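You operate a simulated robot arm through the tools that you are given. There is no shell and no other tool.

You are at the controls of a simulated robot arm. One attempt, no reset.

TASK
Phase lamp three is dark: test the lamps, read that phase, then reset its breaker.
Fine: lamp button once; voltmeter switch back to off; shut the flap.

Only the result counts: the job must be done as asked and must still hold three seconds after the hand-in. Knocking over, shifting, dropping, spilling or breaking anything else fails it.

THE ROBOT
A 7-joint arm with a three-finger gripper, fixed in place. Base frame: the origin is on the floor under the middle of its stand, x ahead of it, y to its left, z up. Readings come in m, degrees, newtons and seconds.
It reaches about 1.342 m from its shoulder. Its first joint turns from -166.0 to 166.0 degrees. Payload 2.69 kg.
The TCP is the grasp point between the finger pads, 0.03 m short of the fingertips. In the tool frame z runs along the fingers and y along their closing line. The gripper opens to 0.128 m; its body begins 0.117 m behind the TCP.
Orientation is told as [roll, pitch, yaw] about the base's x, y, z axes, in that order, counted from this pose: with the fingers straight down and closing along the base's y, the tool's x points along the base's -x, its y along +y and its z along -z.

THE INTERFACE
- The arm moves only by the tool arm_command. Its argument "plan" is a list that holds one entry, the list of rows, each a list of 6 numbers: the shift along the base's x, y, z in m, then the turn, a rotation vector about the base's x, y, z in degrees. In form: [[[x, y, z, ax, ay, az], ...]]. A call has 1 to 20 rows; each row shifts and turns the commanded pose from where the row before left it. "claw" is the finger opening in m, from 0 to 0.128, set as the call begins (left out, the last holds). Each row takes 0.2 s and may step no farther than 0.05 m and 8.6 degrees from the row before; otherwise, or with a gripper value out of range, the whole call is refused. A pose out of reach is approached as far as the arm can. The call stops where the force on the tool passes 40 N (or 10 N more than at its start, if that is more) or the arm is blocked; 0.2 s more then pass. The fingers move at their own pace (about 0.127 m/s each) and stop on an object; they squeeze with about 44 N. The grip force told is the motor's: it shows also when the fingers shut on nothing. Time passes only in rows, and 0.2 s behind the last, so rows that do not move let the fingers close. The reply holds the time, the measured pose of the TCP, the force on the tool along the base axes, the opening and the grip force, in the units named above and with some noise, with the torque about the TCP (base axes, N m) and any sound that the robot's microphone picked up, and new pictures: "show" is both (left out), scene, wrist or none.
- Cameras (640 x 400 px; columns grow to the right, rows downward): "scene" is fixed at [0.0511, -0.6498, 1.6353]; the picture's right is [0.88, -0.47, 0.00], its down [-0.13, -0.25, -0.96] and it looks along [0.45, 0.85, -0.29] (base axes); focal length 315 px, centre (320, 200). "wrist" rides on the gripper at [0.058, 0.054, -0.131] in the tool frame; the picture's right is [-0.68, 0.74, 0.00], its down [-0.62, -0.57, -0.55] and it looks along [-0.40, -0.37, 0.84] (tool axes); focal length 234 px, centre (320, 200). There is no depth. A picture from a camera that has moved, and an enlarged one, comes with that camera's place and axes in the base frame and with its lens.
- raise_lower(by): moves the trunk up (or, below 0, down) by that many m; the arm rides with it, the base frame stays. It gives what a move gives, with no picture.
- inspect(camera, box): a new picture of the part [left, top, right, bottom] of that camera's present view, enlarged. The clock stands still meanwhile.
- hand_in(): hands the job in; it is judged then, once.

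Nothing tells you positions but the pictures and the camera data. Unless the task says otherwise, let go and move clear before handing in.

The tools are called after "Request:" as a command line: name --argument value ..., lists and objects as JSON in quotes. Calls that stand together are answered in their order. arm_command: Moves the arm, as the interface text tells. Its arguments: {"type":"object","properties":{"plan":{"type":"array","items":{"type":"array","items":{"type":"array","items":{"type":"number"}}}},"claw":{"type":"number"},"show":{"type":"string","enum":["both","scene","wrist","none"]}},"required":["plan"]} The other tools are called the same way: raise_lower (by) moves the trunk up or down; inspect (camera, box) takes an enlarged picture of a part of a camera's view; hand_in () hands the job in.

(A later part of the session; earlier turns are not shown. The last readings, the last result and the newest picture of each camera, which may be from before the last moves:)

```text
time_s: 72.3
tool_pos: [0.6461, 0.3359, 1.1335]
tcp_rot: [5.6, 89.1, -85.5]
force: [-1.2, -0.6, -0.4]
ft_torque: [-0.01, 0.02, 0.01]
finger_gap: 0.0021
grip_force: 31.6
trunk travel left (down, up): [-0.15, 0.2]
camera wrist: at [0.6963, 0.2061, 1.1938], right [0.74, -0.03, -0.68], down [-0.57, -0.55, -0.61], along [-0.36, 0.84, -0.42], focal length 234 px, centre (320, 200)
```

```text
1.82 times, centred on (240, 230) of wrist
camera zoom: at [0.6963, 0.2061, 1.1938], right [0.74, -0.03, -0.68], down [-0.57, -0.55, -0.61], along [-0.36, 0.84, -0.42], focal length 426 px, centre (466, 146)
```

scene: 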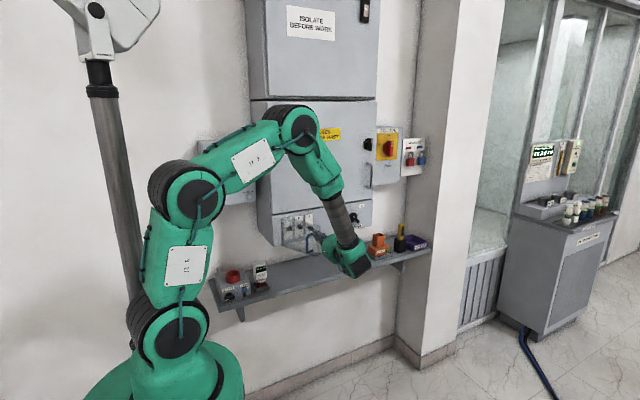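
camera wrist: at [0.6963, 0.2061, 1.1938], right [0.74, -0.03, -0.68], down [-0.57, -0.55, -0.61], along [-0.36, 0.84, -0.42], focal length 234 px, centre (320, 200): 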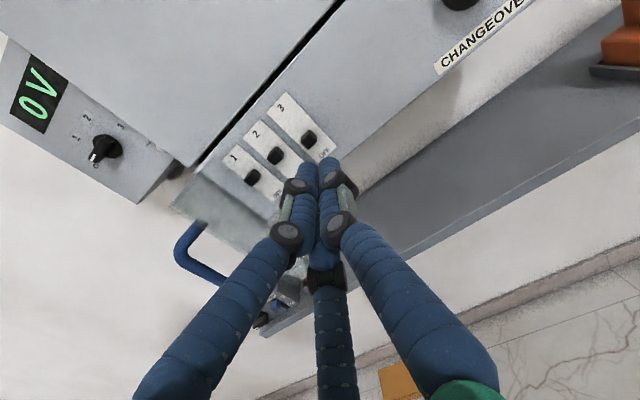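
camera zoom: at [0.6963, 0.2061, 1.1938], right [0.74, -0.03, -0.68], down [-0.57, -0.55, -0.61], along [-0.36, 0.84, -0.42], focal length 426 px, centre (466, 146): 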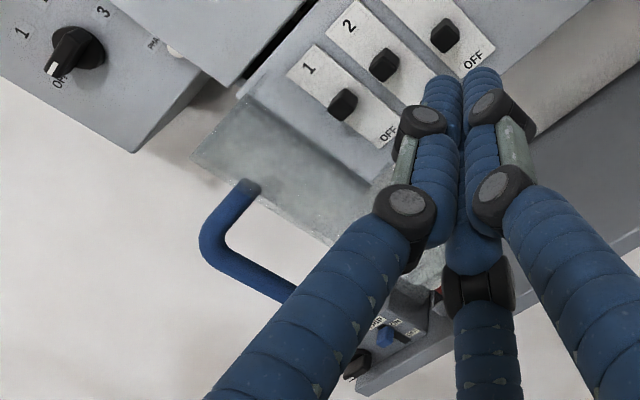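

The flap is now at about 64° with its free edge near [0.56, 0.341]. I'll pull back a touch more so just the fingertips overlap it, and sweep left again.

Request:
arm_command --plan '[[[-0.015, -0.012, 0, 0, 0, 0], [-0.02, 0, 0, 0, 0, 0], [-0.015, 0, 0, 0, 0, 0], [-0.015, 0, 0, 0, 0, 0], [-0.015, 0, 0, 0, 0, 0], [-0.015, 0, 0, 0, 0, 0], [0, 0, 0, 0, 0, 0]]]' --claw 0 --show "both"

Request:
inspect --camera "scene" --box '[255, 195, 365, 275]'

```text
time_s: 73.2
tool_pos: [0.5952, 0.3226, 1.1328]
tcp_rot: [14.6, 89.0, -77.1]
force: [10.2, -15.1, -2.9]
ft_torque: [0.08, -0.13, -0.05]
finger_gap: 0.0021
grip_force: 31.4
trunk travel left (down, up): [-0.15, 0.2]
stopped in row 4: the force on the tool passed its limit at 52 N (the readings are from after the stop); the commanded pose is now the measured one
camera wrist: at [0.6447, 0.1918, 1.194], right [0.74, -0.03, -0.67], down [-0.58, -0.54, -0.61], along [-0.35, 0.84, -0.42], focal length 234 px, centre (320, 200)
```

scene: 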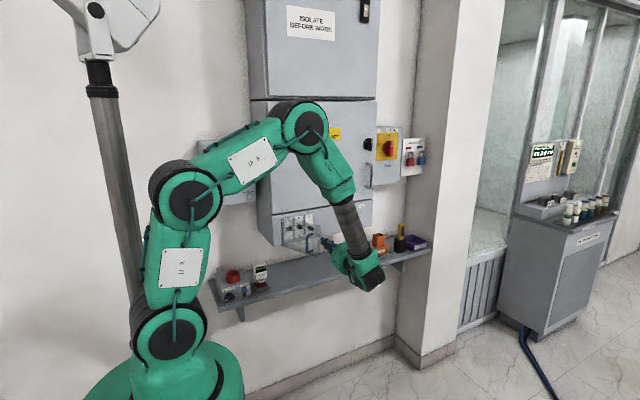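
wrist: 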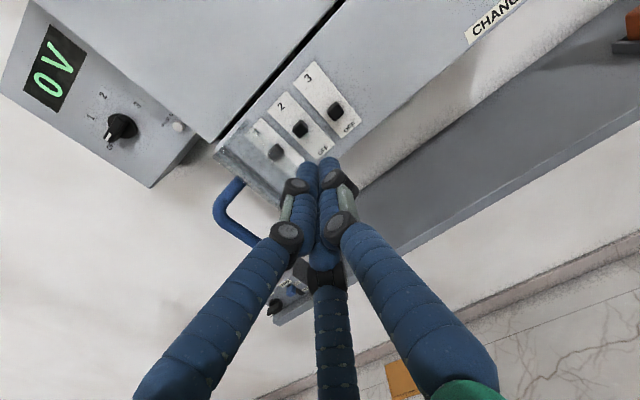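

```text
5.00 times, centred on (310, 235) of scene
camera zoom: at [0.0511, -0.6498, 1.6353], right [0.88, -0.47, 0.0], down [-0.13, -0.25, -0.96], along [0.45, 0.85, -0.29], focal length 1577 px, centre (370, 25)
```

zoom: 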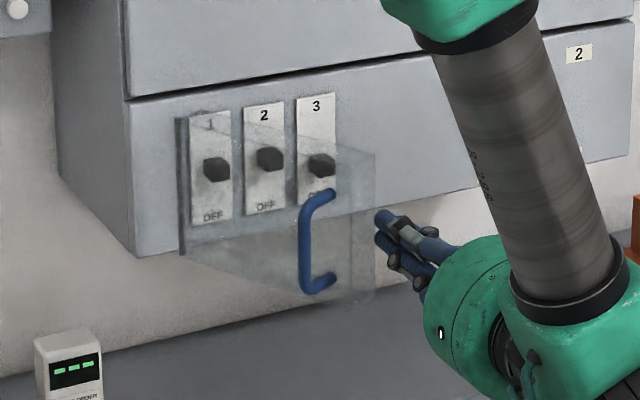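

The tapered fingers are pushing on the flap's end rather than its inner face, so sweeping jams. The flap stays put at about 64°, so I'll take the handle again with the hand pointing straight at the wall, thumb between bar and flap, and pull left. First I'll back off to view the handle.

Request:
arm_command --plan '[[[0.02, -0.01, 0, 0, 0, 0], [0, -0.04, 0, 0, 0, 0], [-0.01, -0.04, 0, 0, 0, 0], [-0.035, -0.01, 0, 0, 0, 0], [-0.035, 0, 0, 0, 0, 0], [-0.03, 0, 0, 0, 0, 0], [0, 0, 0, 0, 0, 0]]]' --claw 0.06 --show "both"

Request:
inspect --camera "wrist" --box '[200, 80, 440, 260]'

Request:
inspect --camera "scene" --box '[255, 195, 365, 275]'

```text
time_s: 74.8
tool_pos: [0.5006, 0.2234, 1.1325]
tcp_rot: [14.6, 88.8, -76.9]
force: [-1.1, -0.3, -0.2]
ft_torque: [0.0, -0.03, -0.05]
finger_gap: 0.0599
grip_force: 0.0
trunk travel left (down, up): [-0.15, 0.2]
camera wrist: at [0.5509, 0.0934, 1.194], right [0.74, -0.03, -0.67], down [-0.58, -0.55, -0.61], along [-0.35, 0.84, -0.42], focal length 234 px, centre (320, 200)
```

scene: 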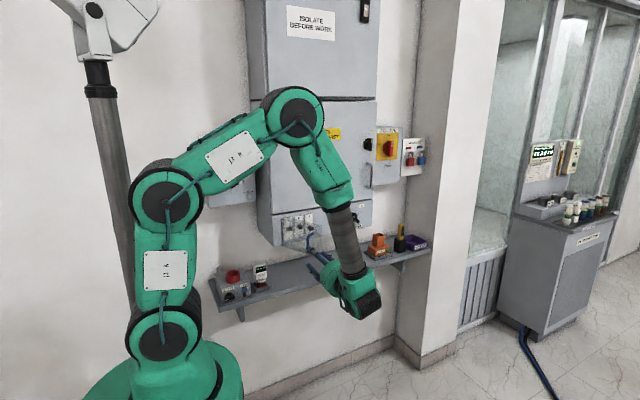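
wrist: 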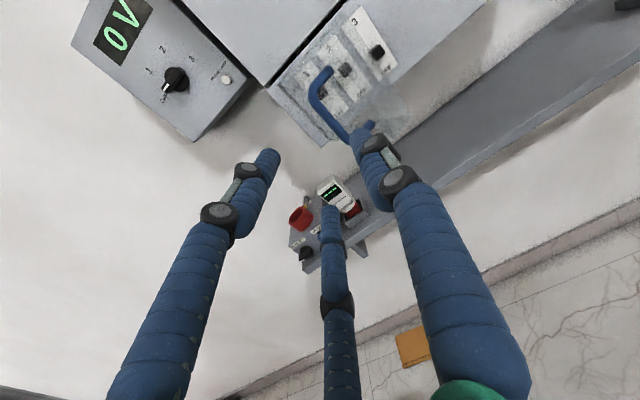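

```text
2.22 times, centred on (320, 170) of wrist
camera zoom: at [0.5509, 0.0934, 1.194], right [0.74, -0.03, -0.67], down [-0.58, -0.55, -0.61], along [-0.35, 0.84, -0.42], focal length 520 px, centre (320, 267)
```

zoom: 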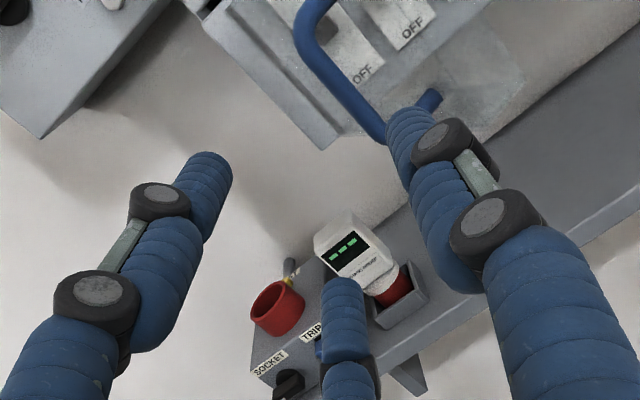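

```text
5.00 times, centred on (310, 235) of scene
camera zoom: at [0.0511, -0.6498, 1.6353], right [0.88, -0.47, 0.0], down [-0.13, -0.25, -0.96], along [0.45, 0.85, -0.29], focal length 1577 px, centre (370, 25)
```

zoom: 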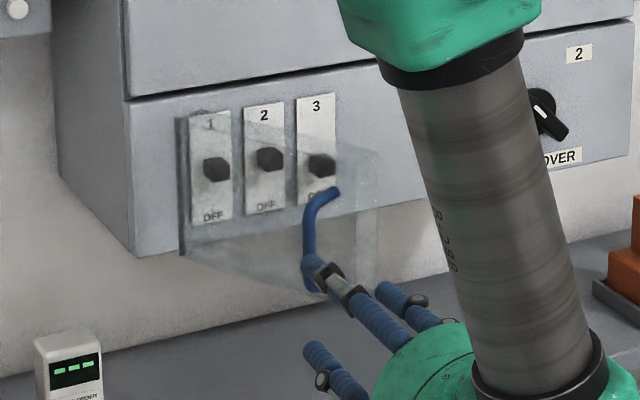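

The handle bar is at about [0.52, 0.343] and the flap at about 60°. I'll set the opening to 46 mm and move in so the thumb passes between bar and flap, with the other two fingers left of the bar.

Request:
arm_command --plan '[[[0.006, 0.01, 0.004, 0, 0, 0], [0, 0.015, 0, 0, 0, 0], [0, 0.02, 0, 0, 0, 0], [0, 0.02, 0, 0, 0, 0], [0, 0, 0, 0, 0, 0]]]' --claw 0.046 --show "wrist"

Request:
inspect --camera "wrist" --box '[220, 60, 420, 220]'

Request:
inspect --camera "scene" --box '[255, 195, 365, 275]'

```text
time_s: 76.0
tool_pos: [0.5077, 0.2901, 1.1374]
tcp_rot: [13.0, 88.8, -78.5]
force: [0.0, 0.2, 0.7]
ft_torque: [-0.04, -0.02, 0.0]
finger_gap: 0.0459
grip_force: 0.0
trunk travel left (down, up): [-0.15, 0.2]
camera wrist: at [0.5593, 0.1597, 1.1985], right [0.74, -0.03, -0.67], down [-0.58, -0.55, -0.61], along [-0.35, 0.84, -0.42], focal length 234 px, centre (320, 200)
```

wrist: 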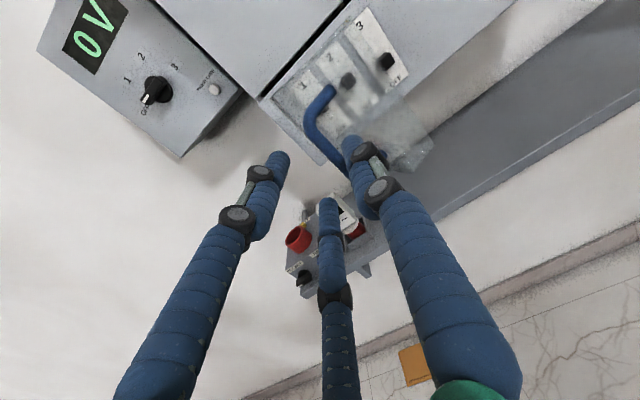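

```text
2.50 times, centred on (320, 140) of wrist
camera zoom: at [0.5593, 0.1597, 1.1985], right [0.74, -0.03, -0.67], down [-0.58, -0.55, -0.61], along [-0.35, 0.84, -0.42], focal length 585 px, centre (320, 350)
```

zoom: 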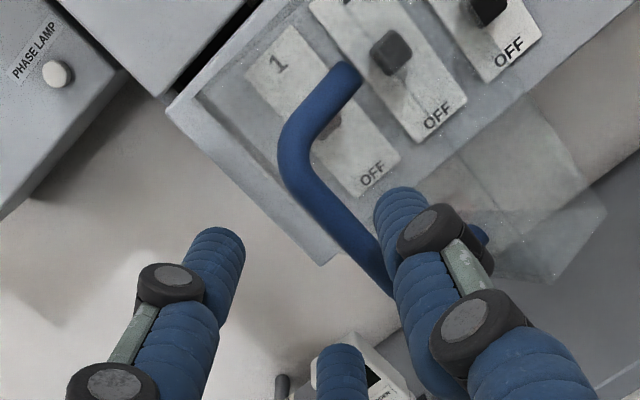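

```text
5.00 times, centred on (310, 235) of scene
camera zoom: at [0.0511, -0.6498, 1.6353], right [0.88, -0.47, 0.0], down [-0.13, -0.25, -0.96], along [0.45, 0.85, -0.29], focal length 1577 px, centre (370, 25)
```

zoom: 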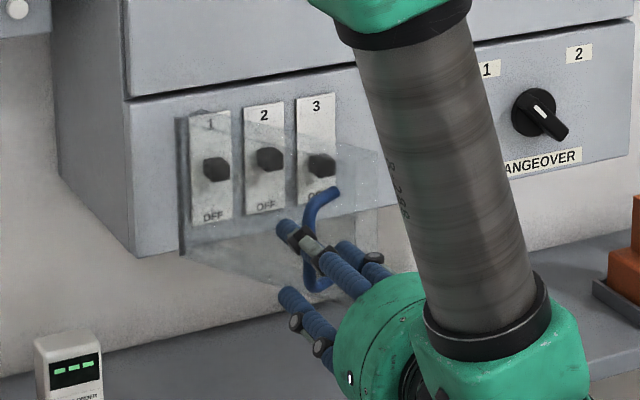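

The thumb is lined up with the gap between bar and flap. I'll advance about 4 cm.

Request:
arm_command --plan '[[[0, 0.014, 0, 0, 0, 0], [0, 0.014, 0, 0, 0, 0], [0, 0.013, 0, 0, 0, 0], [0, 0, 0, 0, 0, 0]]]' --claw 0.046 --show "wrist"

Request:
inspect --camera "wrist" --box '[220, 60, 420, 220]'

Request:
inspect --camera "scene" --box '[255, 195, 365, 275]'

```text
time_s: 77.0
tool_pos: [0.5076, 0.3291, 1.1372]
tcp_rot: [13.3, 88.8, -78.2]
force: [0.6, -0.5, -0.7]
ft_torque: [-0.02, -0.02, -0.03]
finger_gap: 0.046
grip_force: 0.1
trunk travel left (down, up): [-0.15, 0.2]
camera wrist: at [0.5576, 0.2003, 1.1976], right [0.74, -0.03, -0.67], down [-0.58, -0.55, -0.61], along [-0.35, 0.84, -0.42], focal length 234 px, centre (320, 200)
```

wrist: 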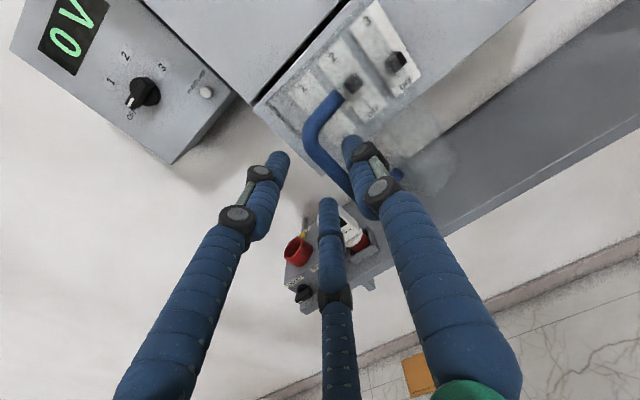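

```text
2.50 times, centred on (320, 140) of wrist
camera zoom: at [0.5576, 0.2003, 1.1976], right [0.74, -0.03, -0.67], down [-0.58, -0.55, -0.61], along [-0.35, 0.84, -0.42], focal length 585 px, centre (320, 350)
```

zoom: 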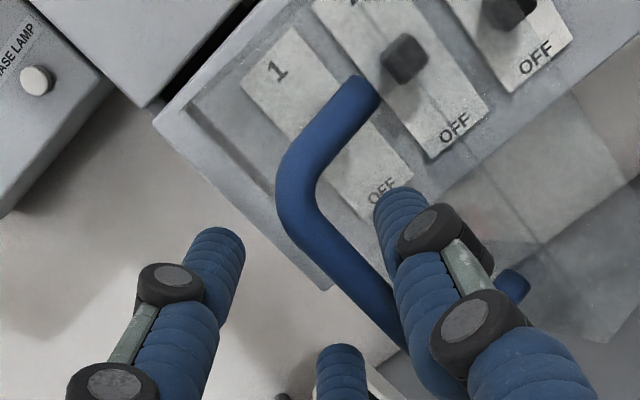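

```text
5.00 times, centred on (310, 235) of scene
camera zoom: at [0.0511, -0.6498, 1.6353], right [0.88, -0.47, 0.0], down [-0.13, -0.25, -0.96], along [0.45, 0.85, -0.29], focal length 1577 px, centre (370, 25)
```

zoom: 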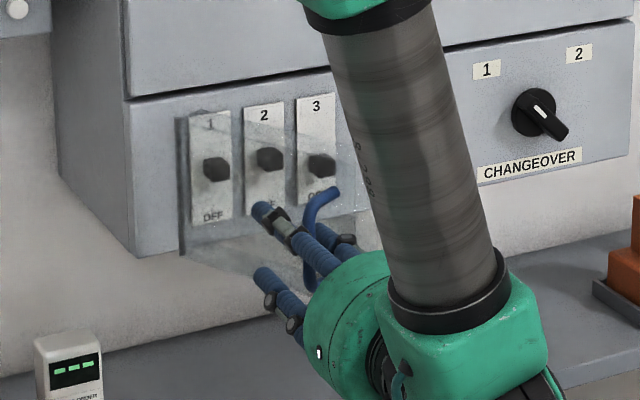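

The thumb sits in the gap behind the bar. I'll pull left along the handle's arc to swing the flap past 90°.

Request:
arm_command --plan '[[[-0.012, -0.0005, 0, 0, 0, 0], [-0.012, -0.0005, 0, 0, 0, 0], [-0.011, 0, 0, 0, 0, 0], [-0.0145, 0, 0, 0, 0, 0], [-0.0145, 0, 0, 0, 0, 0], [0, 0, 0, 0, 0, 0]]]' --claw 0.046 --show "both"

Request:
inspect --camera "scene" --box '[255, 195, 365, 275]'

```text
time_s: 78.4
tool_pos: [0.4422, 0.3291, 1.1364]
tcp_rot: [14.4, 88.9, -76.9]
force: [-1.1, 0.3, 0.5]
ft_torque: [-0.04, 0.0, 0.02]
finger_gap: 0.0461
grip_force: 0.1
trunk travel left (down, up): [-0.15, 0.2]
camera wrist: at [0.4925, 0.1992, 1.1976], right [0.74, -0.03, -0.67], down [-0.58, -0.55, -0.61], along [-0.35, 0.84, -0.42], focal length 234 px, centre (320, 200)
```

scene: 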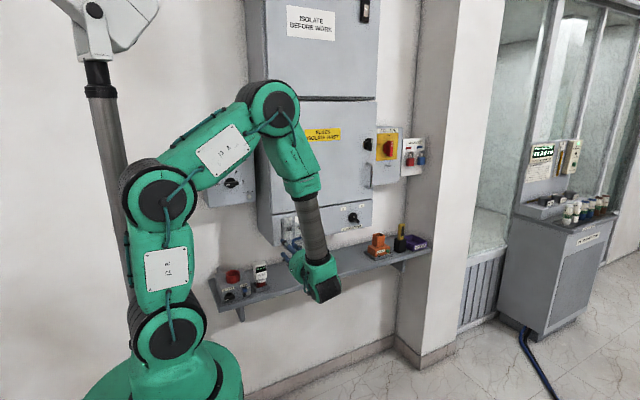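
wrist: 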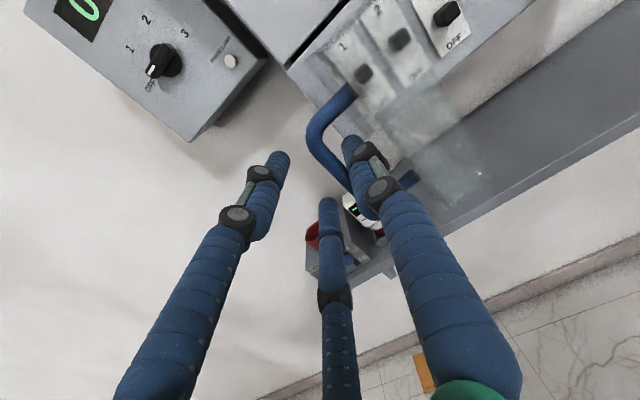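

```text
5.00 times, centred on (310, 235) of scene
camera zoom: at [0.0511, -0.6498, 1.6353], right [0.88, -0.47, 0.0], down [-0.13, -0.25, -0.96], along [0.45, 0.85, -0.29], focal length 1577 px, centre (370, 25)
```

zoom: 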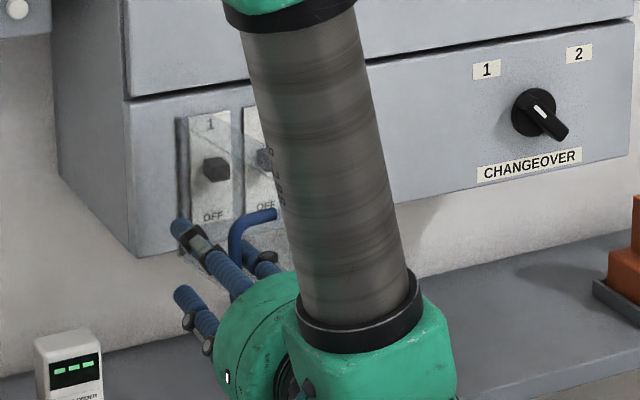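

It follows freely with almost no force. I'll continue left until the flap is past 90°.

Request:
arm_command --plan '[[[-0.0145, 0.0027, 0, 0, 0, 0], [-0.014, 0.0028, 0, 0, 0, 0], [-0.0135, 0.005, 0, 0, 0, 0], [-0.0135, 0.005, 0, 0, 0, 0], [0, 0, 0, 0, 0, 0]]]' --claw 0.046 --show "both"

Request:
inspect --camera "wrist" --box '[220, 60, 500, 240]'

```text
time_s: 79.6
tool_pos: [0.389, 0.3456, 1.1372]
tcp_rot: [14.7, 88.8, -76.9]
force: [0.9, -0.4, -0.2]
ft_torque: [-0.03, 0.02, 0.0]
finger_gap: 0.0459
grip_force: 0.0
trunk travel left (down, up): [-0.15, 0.2]
camera wrist: at [0.4386, 0.2141, 1.1982], right [0.74, -0.03, -0.67], down [-0.58, -0.55, -0.61], along [-0.35, 0.84, -0.42], focal length 234 px, centre (320, 200)
```

scene: 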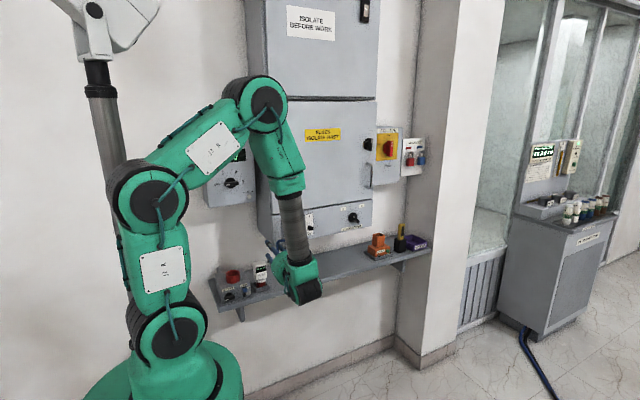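
wrist: 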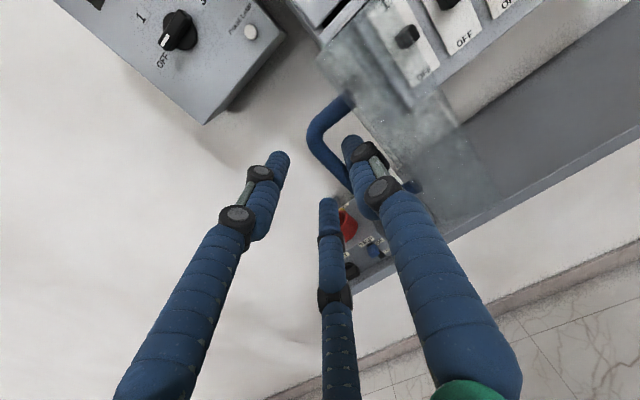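

```text
2.22 times, centred on (360, 150) of wrist
camera zoom: at [0.4386, 0.2141, 1.1982], right [0.74, -0.03, -0.67], down [-0.58, -0.55, -0.61], along [-0.35, 0.84, -0.42], focal length 520 px, centre (231, 311)
```

zoom: 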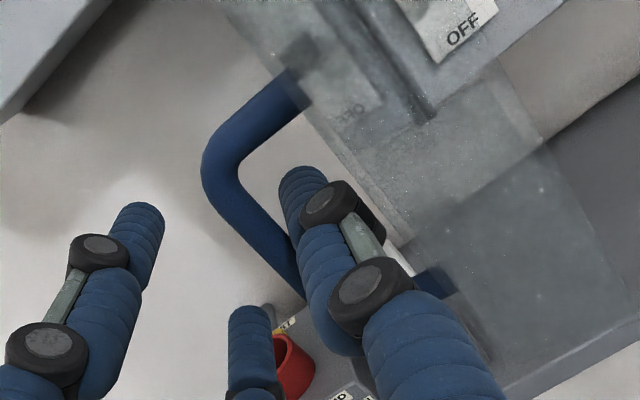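

The flap is about 98° open. I'll withdraw straight back, then move right in front of breaker 3 with the fingers closing to a fist.

Request:
arm_command --plan '[[[0.002, -0.025, 0, 0, 0, 0], [0, -0.035, 0, 0, 0, 0], [0, -0.04, 0, 0, 0, 0], [0.04, 0, 0.005, 0, 0, 0], [0.045, 0, 0.005, 0, 0, 0], [0.045, 0, 0.005, 0, 0, 0], [0.045, 0, 0.005, 0, 0, 0], [0.045, 0, 0, 0, 0, 0], [0, 0, 0, 0, 0, 0]]]' --claw 0.046 --show "both"

Request:
inspect --camera "scene" --box '[255, 195, 365, 275]'

Request:
inspect --camera "wrist" --box '[220, 40, 420, 200]'

```text
time_s: 81.6
tool_pos: [0.6122, 0.2432, 1.1577]
tcp_rot: [10.5, 88.8, -80.9]
force: [-0.3, 0.1, 0.5]
ft_torque: [0.05, 0.01, 0.09]
finger_gap: 0.0459
grip_force: 0.0
trunk travel left (down, up): [-0.15, 0.2]
camera wrist: at [0.6625, 0.113, 1.2192], right [0.74, -0.03, -0.67], down [-0.58, -0.55, -0.61], along [-0.35, 0.84, -0.42], focal length 234 px, centre (320, 200)
```

scene: 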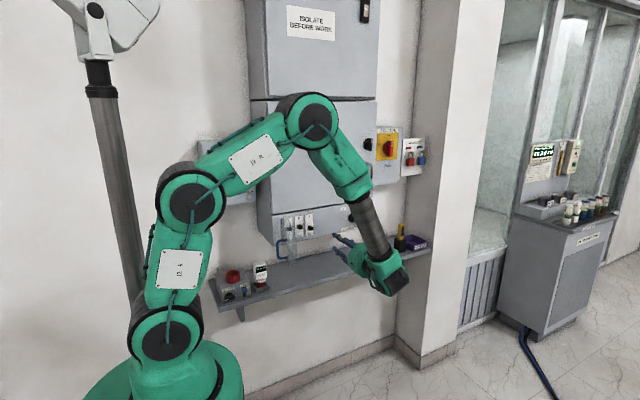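
wrist: 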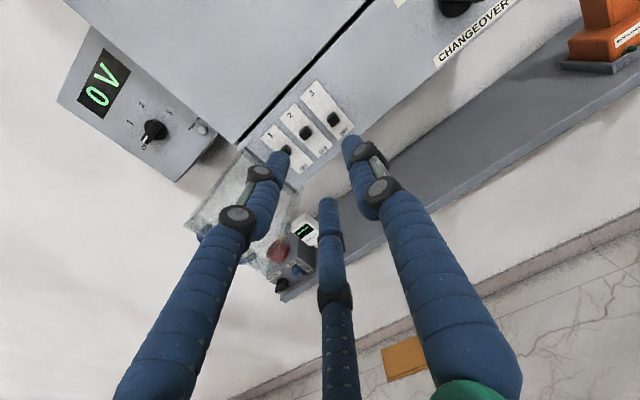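

```text
5.00 times, centred on (310, 235) of scene
camera zoom: at [0.0511, -0.6498, 1.6353], right [0.88, -0.47, 0.0], down [-0.13, -0.25, -0.96], along [0.45, 0.85, -0.29], focal length 1577 px, centre (370, 25)
```

zoom: 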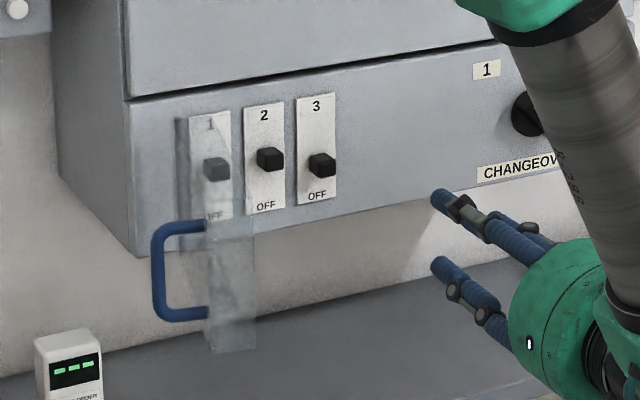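

```text
2.50 times, centred on (320, 120) of wrist
camera zoom: at [0.6625, 0.113, 1.2192], right [0.74, -0.03, -0.67], down [-0.58, -0.55, -0.61], along [-0.35, 0.84, -0.42], focal length 585 px, centre (320, 400)
```

zoom: 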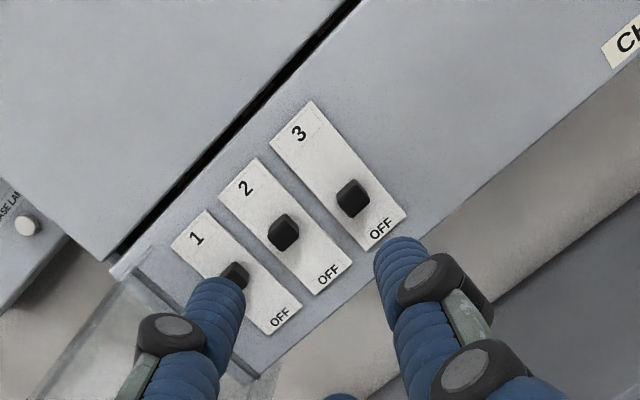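

The flap is standing open at about 95° and all three breakers are exposed; 3 sits mid-travel (tripped). I'll close the fist and line it up just above breaker 3's toggle.

Request:
arm_command --plan '[[[0.001, 0.02, 0.001, 0, 0, 0], [0.001, 0.045, 0.002, 0, 0, 0], [0.001, 0.045, 0.002, 0, 0, 0], [0.001, 0.045, 0.001, 0, 0, 0], [0.001, 0.04, 0, 0, 0, 0], [0, 0, 0, 0, 0, 0]]]' --claw 0 --show "wrist"

Request:
inspect --camera "wrist" --box '[240, 90, 400, 210]'

Request:
inspect --camera "scene" --box '[255, 195, 365, 275]'

```text
time_s: 83.0
tool_pos: [0.6152, 0.4396, 1.163]
tcp_rot: [13.2, 88.7, -78.2]
force: [0.3, 0.3, 0.0]
ft_torque: [0.02, 0.01, 0.0]
finger_gap: 0.0022
grip_force: 31.2
trunk travel left (down, up): [-0.15, 0.2]
camera wrist: at [0.6652, 0.3095, 1.2242], right [0.74, -0.03, -0.67], down [-0.58, -0.55, -0.61], along [-0.35, 0.84, -0.42], focal length 234 px, centre (320, 200)
```

wrist: 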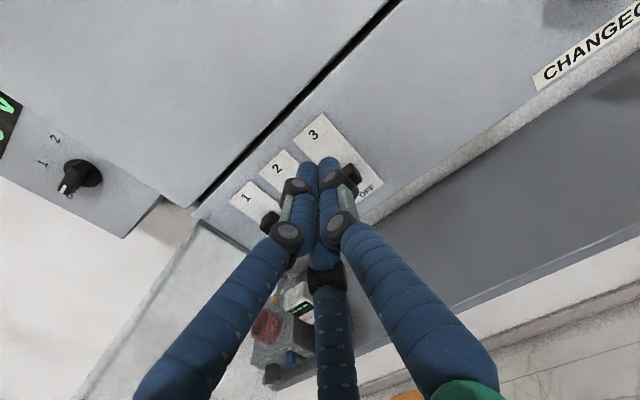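

```text
3.33 times, centred on (320, 150) of wrist
camera zoom: at [0.6652, 0.3095, 1.2242], right [0.74, -0.03, -0.67], down [-0.58, -0.55, -0.61], along [-0.35, 0.84, -0.42], focal length 781 px, centre (320, 367)
```

zoom: 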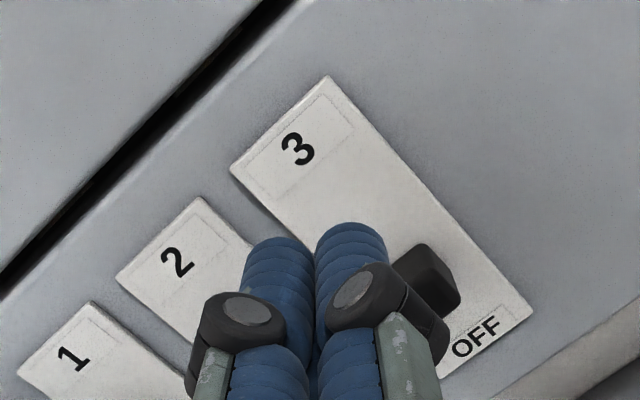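

```text
5.00 times, centred on (310, 235) of scene
camera zoom: at [0.0511, -0.6498, 1.6353], right [0.88, -0.47, 0.0], down [-0.13, -0.25, -0.96], along [0.45, 0.85, -0.29], focal length 1577 px, centre (370, 25)
```

zoom: 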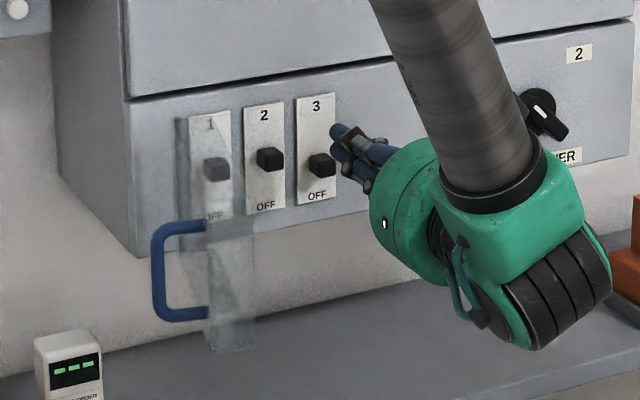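

The fist is above and right in front of breaker 3's toggle. I'll move in until the tips overlap the toggle's depth.

Request:
arm_command --plan '[[[0.001, 0.02, 0, 0, 0, 0], [0.001, 0.015, 0, 0, 0, 0], [0, 0.01, 0, 0, 0, 0], [0, 0.006, 0, 0, 0, 0]]]' --claw 0 --show "wrist"

Request:
inspect --camera "wrist" --box '[240, 90, 400, 210]'

Request:
inspect --camera "scene" --box '[285, 200, 355, 255]'

```text
time_s: 84.0
tool_pos: [0.6183, 0.4895, 1.1616]
tcp_rot: [12.6, 88.9, -78.9]
force: [-0.2, 0.9, 0.2]
ft_torque: [-0.02, -0.02, -0.03]
finger_gap: 0.002
grip_force: 31.5
trunk travel left (down, up): [-0.15, 0.2]
camera wrist: at [0.6678, 0.3596, 1.2235], right [0.74, -0.03, -0.67], down [-0.58, -0.55, -0.61], along [-0.35, 0.84, -0.42], focal length 234 px, centre (320, 200)
```

wrist: 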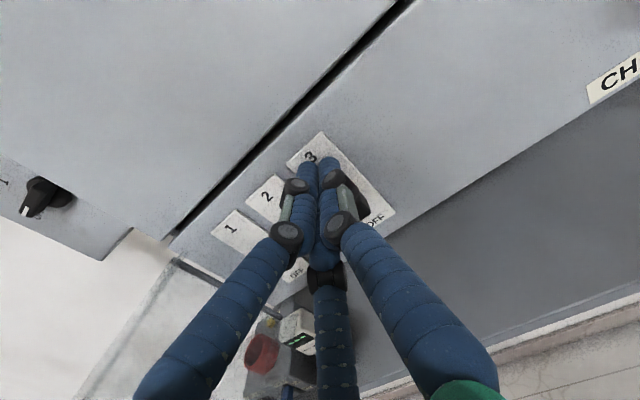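

```text
3.33 times, centred on (320, 150) of wrist
camera zoom: at [0.6678, 0.3596, 1.2235], right [0.74, -0.03, -0.67], down [-0.58, -0.55, -0.61], along [-0.35, 0.84, -0.42], focal length 781 px, centre (320, 367)
```

zoom: 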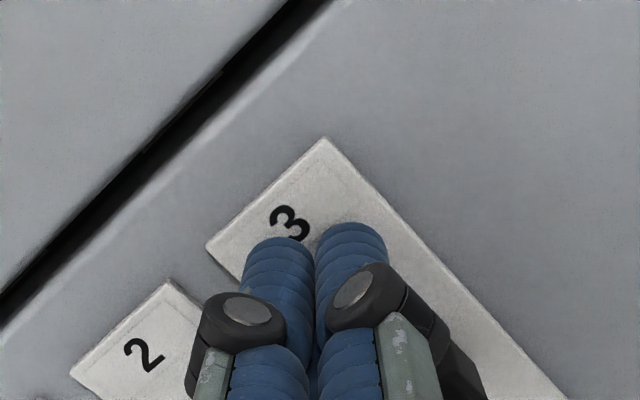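

```text
7.27 times, centred on (320, 228) of scene
camera zoom: at [0.0511, -0.6498, 1.6353], right [0.88, -0.47, 0.0], down [-0.13, -0.25, -0.96], along [0.45, 0.85, -0.29], focal length 2294 px, centre (320, 0)
```

zoom: 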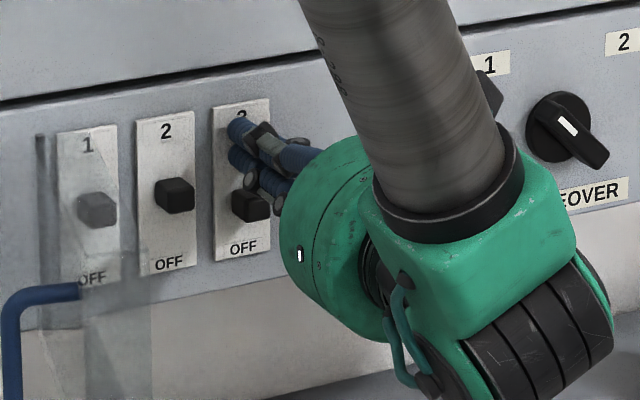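

The fist is right above the toggle. I'll go 4 mm deeper and then push down in small steps toward OFF.

Request:
arm_command --plan '[[[0, 0.004, 0, 0, 0, 0], [0, 0, -0.005, 0, 0, 0], [0, 0, -0.005, 0, 0, 0], [0, 0, -0.005, 0, 0, 0]]]' --claw 0 --show "wrist"

Request:
inspect --camera "scene" --box '[285, 200, 355, 255]'

Request:
inspect --camera "wrist" --box '[240, 90, 400, 210]'

```text
time_s: 85.0
tool_pos: [0.6182, 0.4939, 1.148]
tcp_rot: [13.4, 88.9, -77.9]
force: [-0.9, -0.3, 0.5]
ft_torque: [0.01, -0.06, -0.01]
finger_gap: 0.0022
grip_force: 31.8
trunk travel left (down, up): [-0.15, 0.2]
camera wrist: at [0.6678, 0.3637, 1.2095], right [0.74, -0.03, -0.67], down [-0.58, -0.55, -0.61], along [-0.35, 0.84, -0.42], focal length 234 px, centre (320, 200)
```

wrist: 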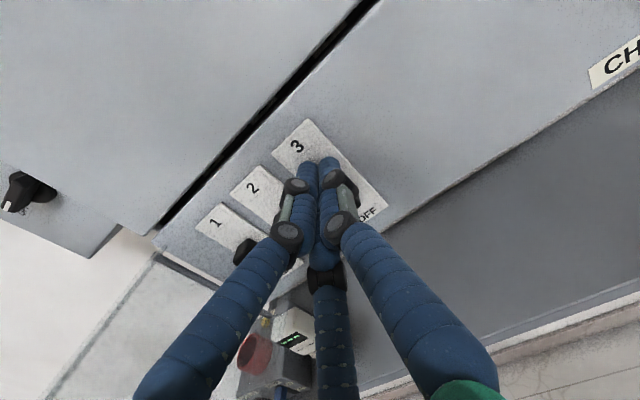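

```text
7.27 times, centred on (320, 228) of scene
camera zoom: at [0.0511, -0.6498, 1.6353], right [0.88, -0.47, 0.0], down [-0.13, -0.25, -0.96], along [0.45, 0.85, -0.29], focal length 2294 px, centre (320, 0)
```

zoom: 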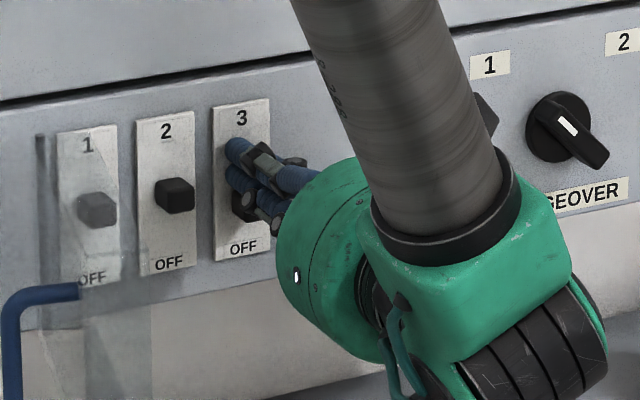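

```text
3.33 times, centred on (320, 150) of wrist
camera zoom: at [0.6678, 0.3637, 1.2095], right [0.74, -0.03, -0.67], down [-0.58, -0.55, -0.61], along [-0.35, 0.84, -0.42], focal length 781 px, centre (320, 367)
```

zoom: 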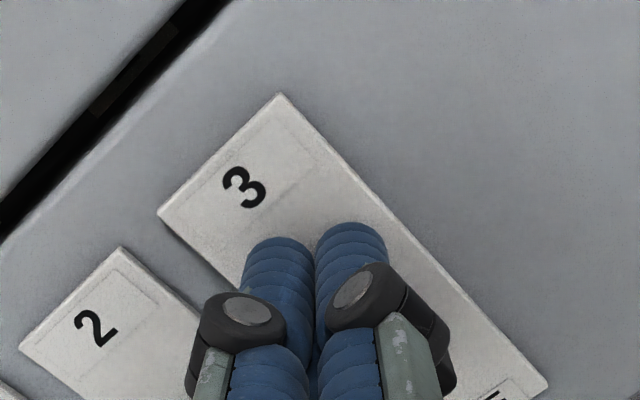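

No resistance yet. I'll continue downward.

Request:
arm_command --plan '[[[0, 0, -0.004, 0, 0, 0], [0, 0, -0.004, 0, 0, 0], [0, 0, -0.004, 0, 0, 0]]]' --claw 0 --show "wrist"

Request:
inspect --camera "scene" --box '[285, 200, 355, 255]'

Request:
inspect --camera "wrist" --box '[240, 90, 400, 210]'

```text
time_s: 85.8
tool_pos: [0.6179, 0.4924, 1.1372]
tcp_rot: [13.8, 88.9, -77.7]
force: [-0.3, 0.2, 0.1]
ft_torque: [-0.03, 0.03, -0.03]
finger_gap: 0.0022
grip_force: 30.8
trunk travel left (down, up): [-0.15, 0.2]
camera wrist: at [0.6677, 0.3633, 1.1974], right [0.74, -0.03, -0.67], down [-0.58, -0.55, -0.61], along [-0.35, 0.84, -0.42], focal length 234 px, centre (320, 200)
```

wrist: 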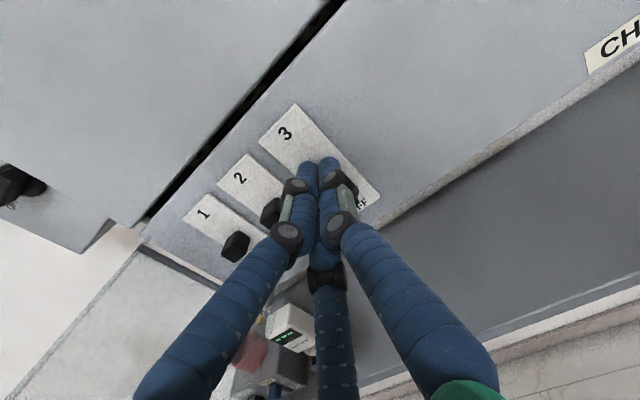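

```text
7.27 times, centred on (320, 228) of scene
camera zoom: at [0.0511, -0.6498, 1.6353], right [0.88, -0.47, 0.0], down [-0.13, -0.25, -0.96], along [0.45, 0.85, -0.29], focal length 2294 px, centre (320, 0)
```

zoom: 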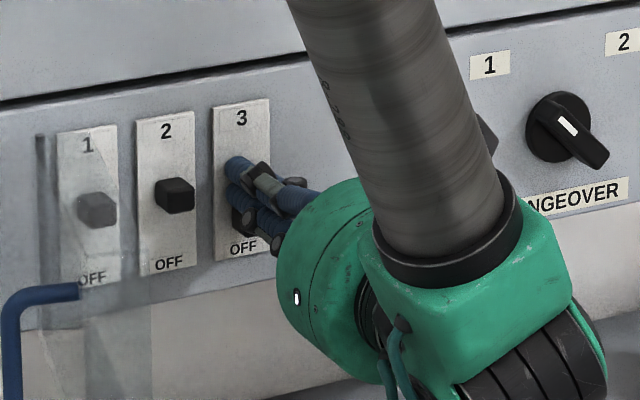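

```text
3.33 times, centred on (320, 150) of wrist
camera zoom: at [0.6677, 0.3633, 1.1974], right [0.74, -0.03, -0.67], down [-0.58, -0.55, -0.61], along [-0.35, 0.84, -0.42], focal length 781 px, centre (320, 367)
```

zoom: 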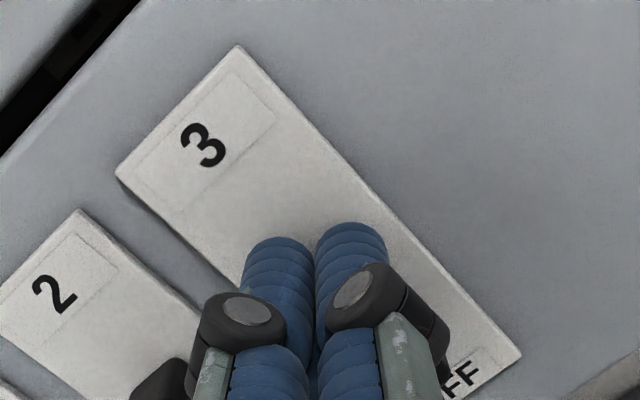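

The toggle seems to be moving down with very little resistance. A few more millimetres.

Request:
arm_command --plan '[[[0, 0, -0.004, 0, 0, 0], [0, 0, -0.003, 0, 0, 0]]]' --claw 0 --show "wrist"

Request:
inspect --camera "scene" --box '[295, 210, 335, 245]'

Request:
inspect --camera "wrist" --box '[240, 90, 400, 210]'

```text
time_s: 86.4
tool_pos: [0.6173, 0.4941, 1.1292]
tcp_rot: [16.4, 88.9, -74.9]
force: [1.0, -0.5, 4.7]
ft_torque: [0.11, 0.03, 0.02]
finger_gap: 0.0018
grip_force: 31.8
trunk travel left (down, up): [-0.15, 0.2]
camera wrist: at [0.6674, 0.3635, 1.1909], right [0.74, -0.03, -0.67], down [-0.58, -0.55, -0.61], along [-0.35, 0.84, -0.42], focal length 234 px, centre (320, 200)
```

wrist: 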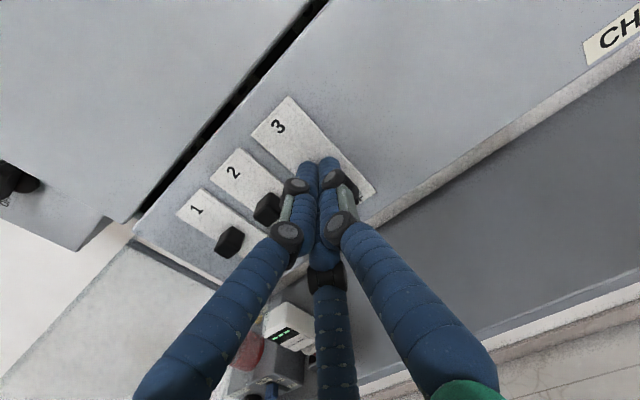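

```text
11.43 times, centred on (315, 228) of scene
camera zoom: at [0.0511, -0.6498, 1.6353], right [0.88, -0.47, 0.0], down [-0.13, -0.25, -0.96], along [0.45, 0.85, -0.29], focal length 3605 px, centre (377, -114)
```

zoom: 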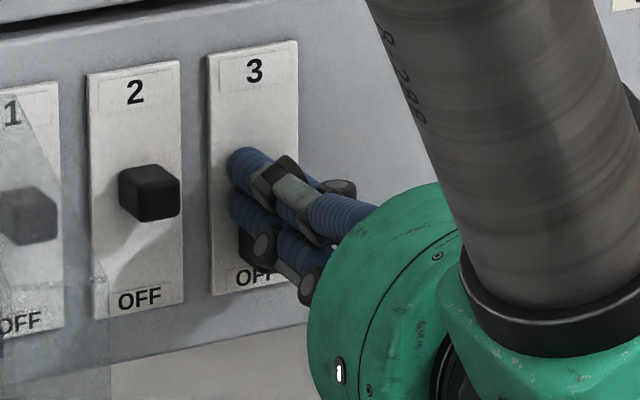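

```text
3.33 times, centred on (320, 150) of wrist
camera zoom: at [0.6674, 0.3635, 1.1909], right [0.74, -0.03, -0.67], down [-0.58, -0.55, -0.61], along [-0.35, 0.84, -0.42], focal length 781 px, centre (320, 367)
```

zoom: 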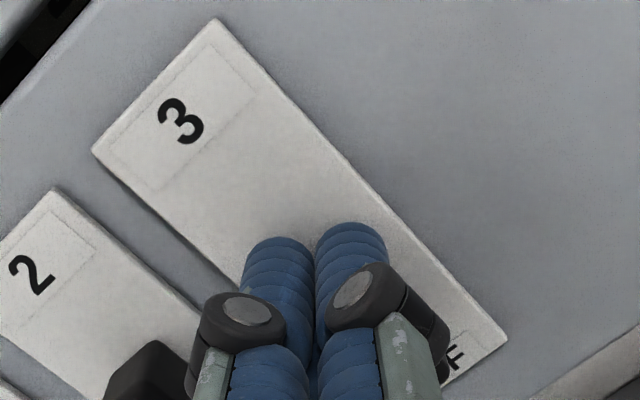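

Now there is resistance (about 5 N) and the toggle is down at the OFF label. I'll press slightly further to make sure it reaches its lower stop.

Request:
arm_command --plan '[[[0, 0, -0.002, 0, 0, 0], [0, 0, -0.002, 0, 0, 0]]]' --claw 0 --show "none"

Request:
inspect --camera "scene" --box '[295, 210, 335, 245]'

```text
time_s: 87.0
tool_pos: [0.6167, 0.4948, 1.1258]
tcp_rot: [21.8, 88.9, -69.8]
force: [-0.2, -2.9, 18.2]
ft_torque: [0.26, 0.08, 0.09]
finger_gap: 0.002
grip_force: 31.3
trunk travel left (down, up): [-0.15, 0.2]
```

```text
11.43 times, centred on (315, 228) of scene
camera zoom: at [0.0511, -0.6498, 1.6353], right [0.88, -0.47, 0.0], down [-0.13, -0.25, -0.96], along [0.45, 0.85, -0.29], focal length 3605 px, centre (377, -114)
```

zoom: 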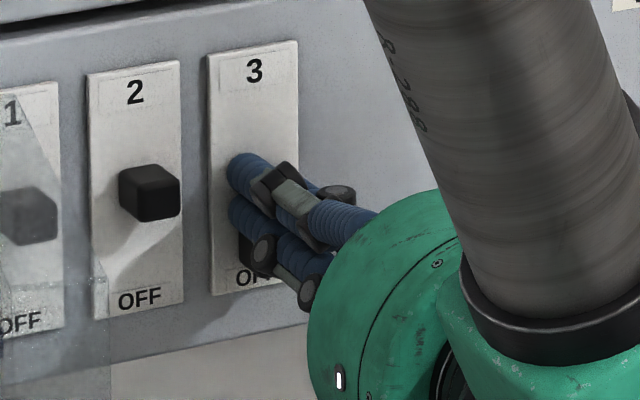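

It's at a firm stop (18 N), fully down at OFF. I'll lift slightly, back off and look at where the toggle stays.

Request:
arm_command --plan '[[[0, 0, 0.005, 0, 0, 0], [0, -0.02, 0, 0, 0, 0], [0, -0.035, 0, 0, 0, 0], [0, -0.035, 0, 0, 0, 0], [0, 0, 0, 0, 0, 0]]]' --claw 0 --show "wrist"

Request:
inspect --camera "scene" --box '[285, 200, 355, 255]'

Request:
inspect --camera "wrist" --box '[220, 60, 420, 210]'

```text
time_s: 88.2
tool_pos: [0.6198, 0.4026, 1.1303]
tcp_rot: [13.7, 88.9, -77.7]
force: [0.0, 0.2, 0.0]
ft_torque: [-0.05, 0.0, 0.04]
finger_gap: 0.0022
grip_force: 31.7
trunk travel left (down, up): [-0.15, 0.2]
camera wrist: at [0.6701, 0.2727, 1.1913], right [0.74, -0.03, -0.67], down [-0.58, -0.55, -0.61], along [-0.35, 0.84, -0.42], focal length 234 px, centre (320, 200)
```

wrist: 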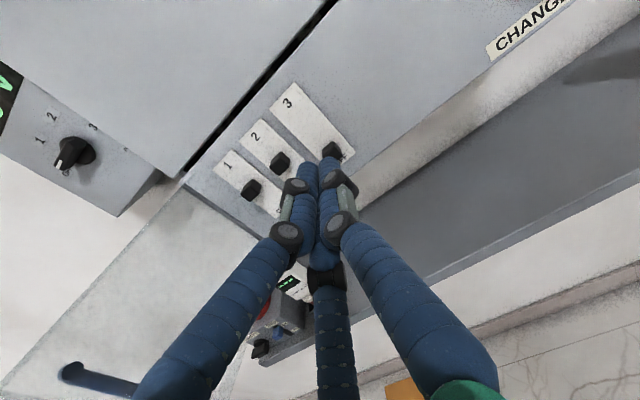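

```text
7.27 times, centred on (320, 228) of scene
camera zoom: at [0.0511, -0.6498, 1.6353], right [0.88, -0.47, 0.0], down [-0.13, -0.25, -0.96], along [0.45, 0.85, -0.29], focal length 2294 px, centre (320, 0)
```

zoom: 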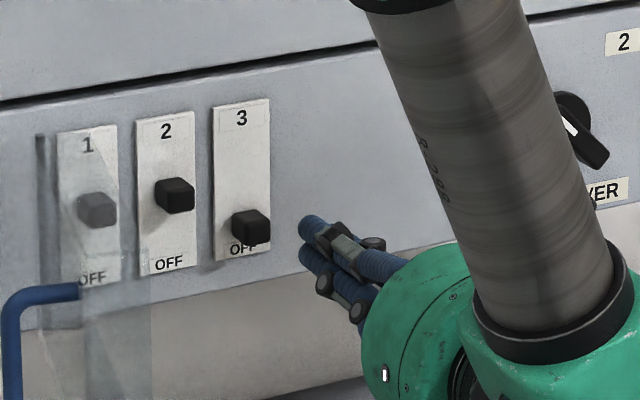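

```text
2.67 times, centred on (320, 135) of wrist
camera zoom: at [0.6701, 0.2727, 1.1913], right [0.74, -0.03, -0.67], down [-0.58, -0.55, -0.61], along [-0.35, 0.84, -0.42], focal length 624 px, centre (320, 373)
```

zoom: 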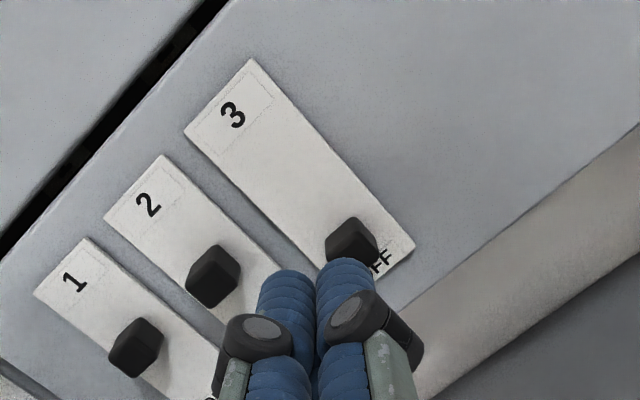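

The toggle stays fully down at OFF. Next I'll go below it while backed off, then move in and push it up to ON.

Request:
arm_command --plan '[[[0.001, 0, -0.03, 0, 0, 0], [0.001, 0, -0.034, 0, 0, 0], [0.001, 0.03, 0, 0, 0, 0], [0, 0.03, 0, 0, 0, 0], [0, 0, 0, 0, 0, 0]]]' --claw 0 --show "wrist"

Request:
inspect --camera "scene" --box '[285, 200, 355, 255]'

Request:
inspect --camera "wrist" --box '[220, 60, 420, 210]'

```text
time_s: 89.4
tool_pos: [0.6205, 0.4659, 1.0662]
tcp_rot: [14.6, 88.8, -76.9]
force: [-0.4, 0.2, -0.2]
ft_torque: [0.03, -0.01, -0.05]
finger_gap: 0.0022
grip_force: 31.3
trunk travel left (down, up): [-0.15, 0.2]
camera wrist: at [0.671, 0.3358, 1.1277], right [0.74, -0.03, -0.67], down [-0.58, -0.55, -0.61], along [-0.35, 0.84, -0.42], focal length 234 px, centre (320, 200)
```

wrist: 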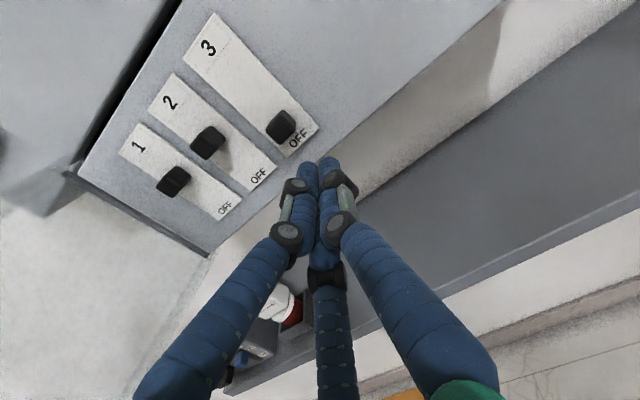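

```text
7.27 times, centred on (320, 228) of scene
camera zoom: at [0.0511, -0.6498, 1.6353], right [0.88, -0.47, 0.0], down [-0.13, -0.25, -0.96], along [0.45, 0.85, -0.29], focal length 2294 px, centre (320, 0)
```

zoom: 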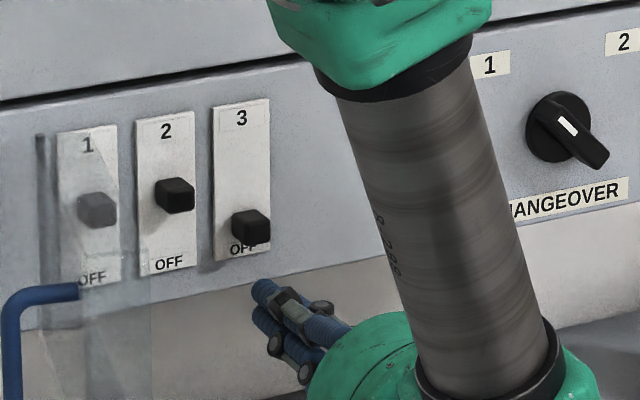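

```text
2.67 times, centred on (320, 135) of wrist
camera zoom: at [0.671, 0.3358, 1.1277], right [0.74, -0.03, -0.67], down [-0.58, -0.55, -0.61], along [-0.35, 0.84, -0.42], focal length 624 px, centre (320, 373)
```

zoom: 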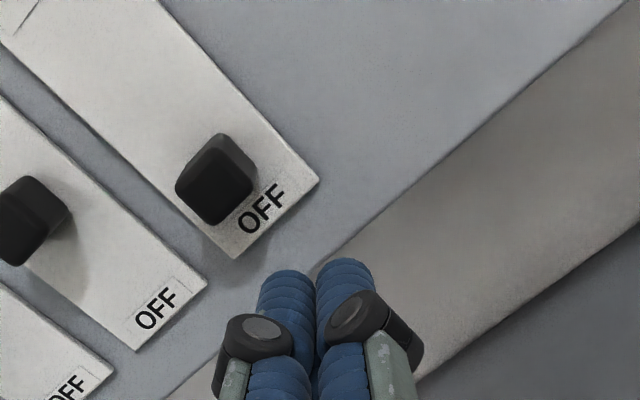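

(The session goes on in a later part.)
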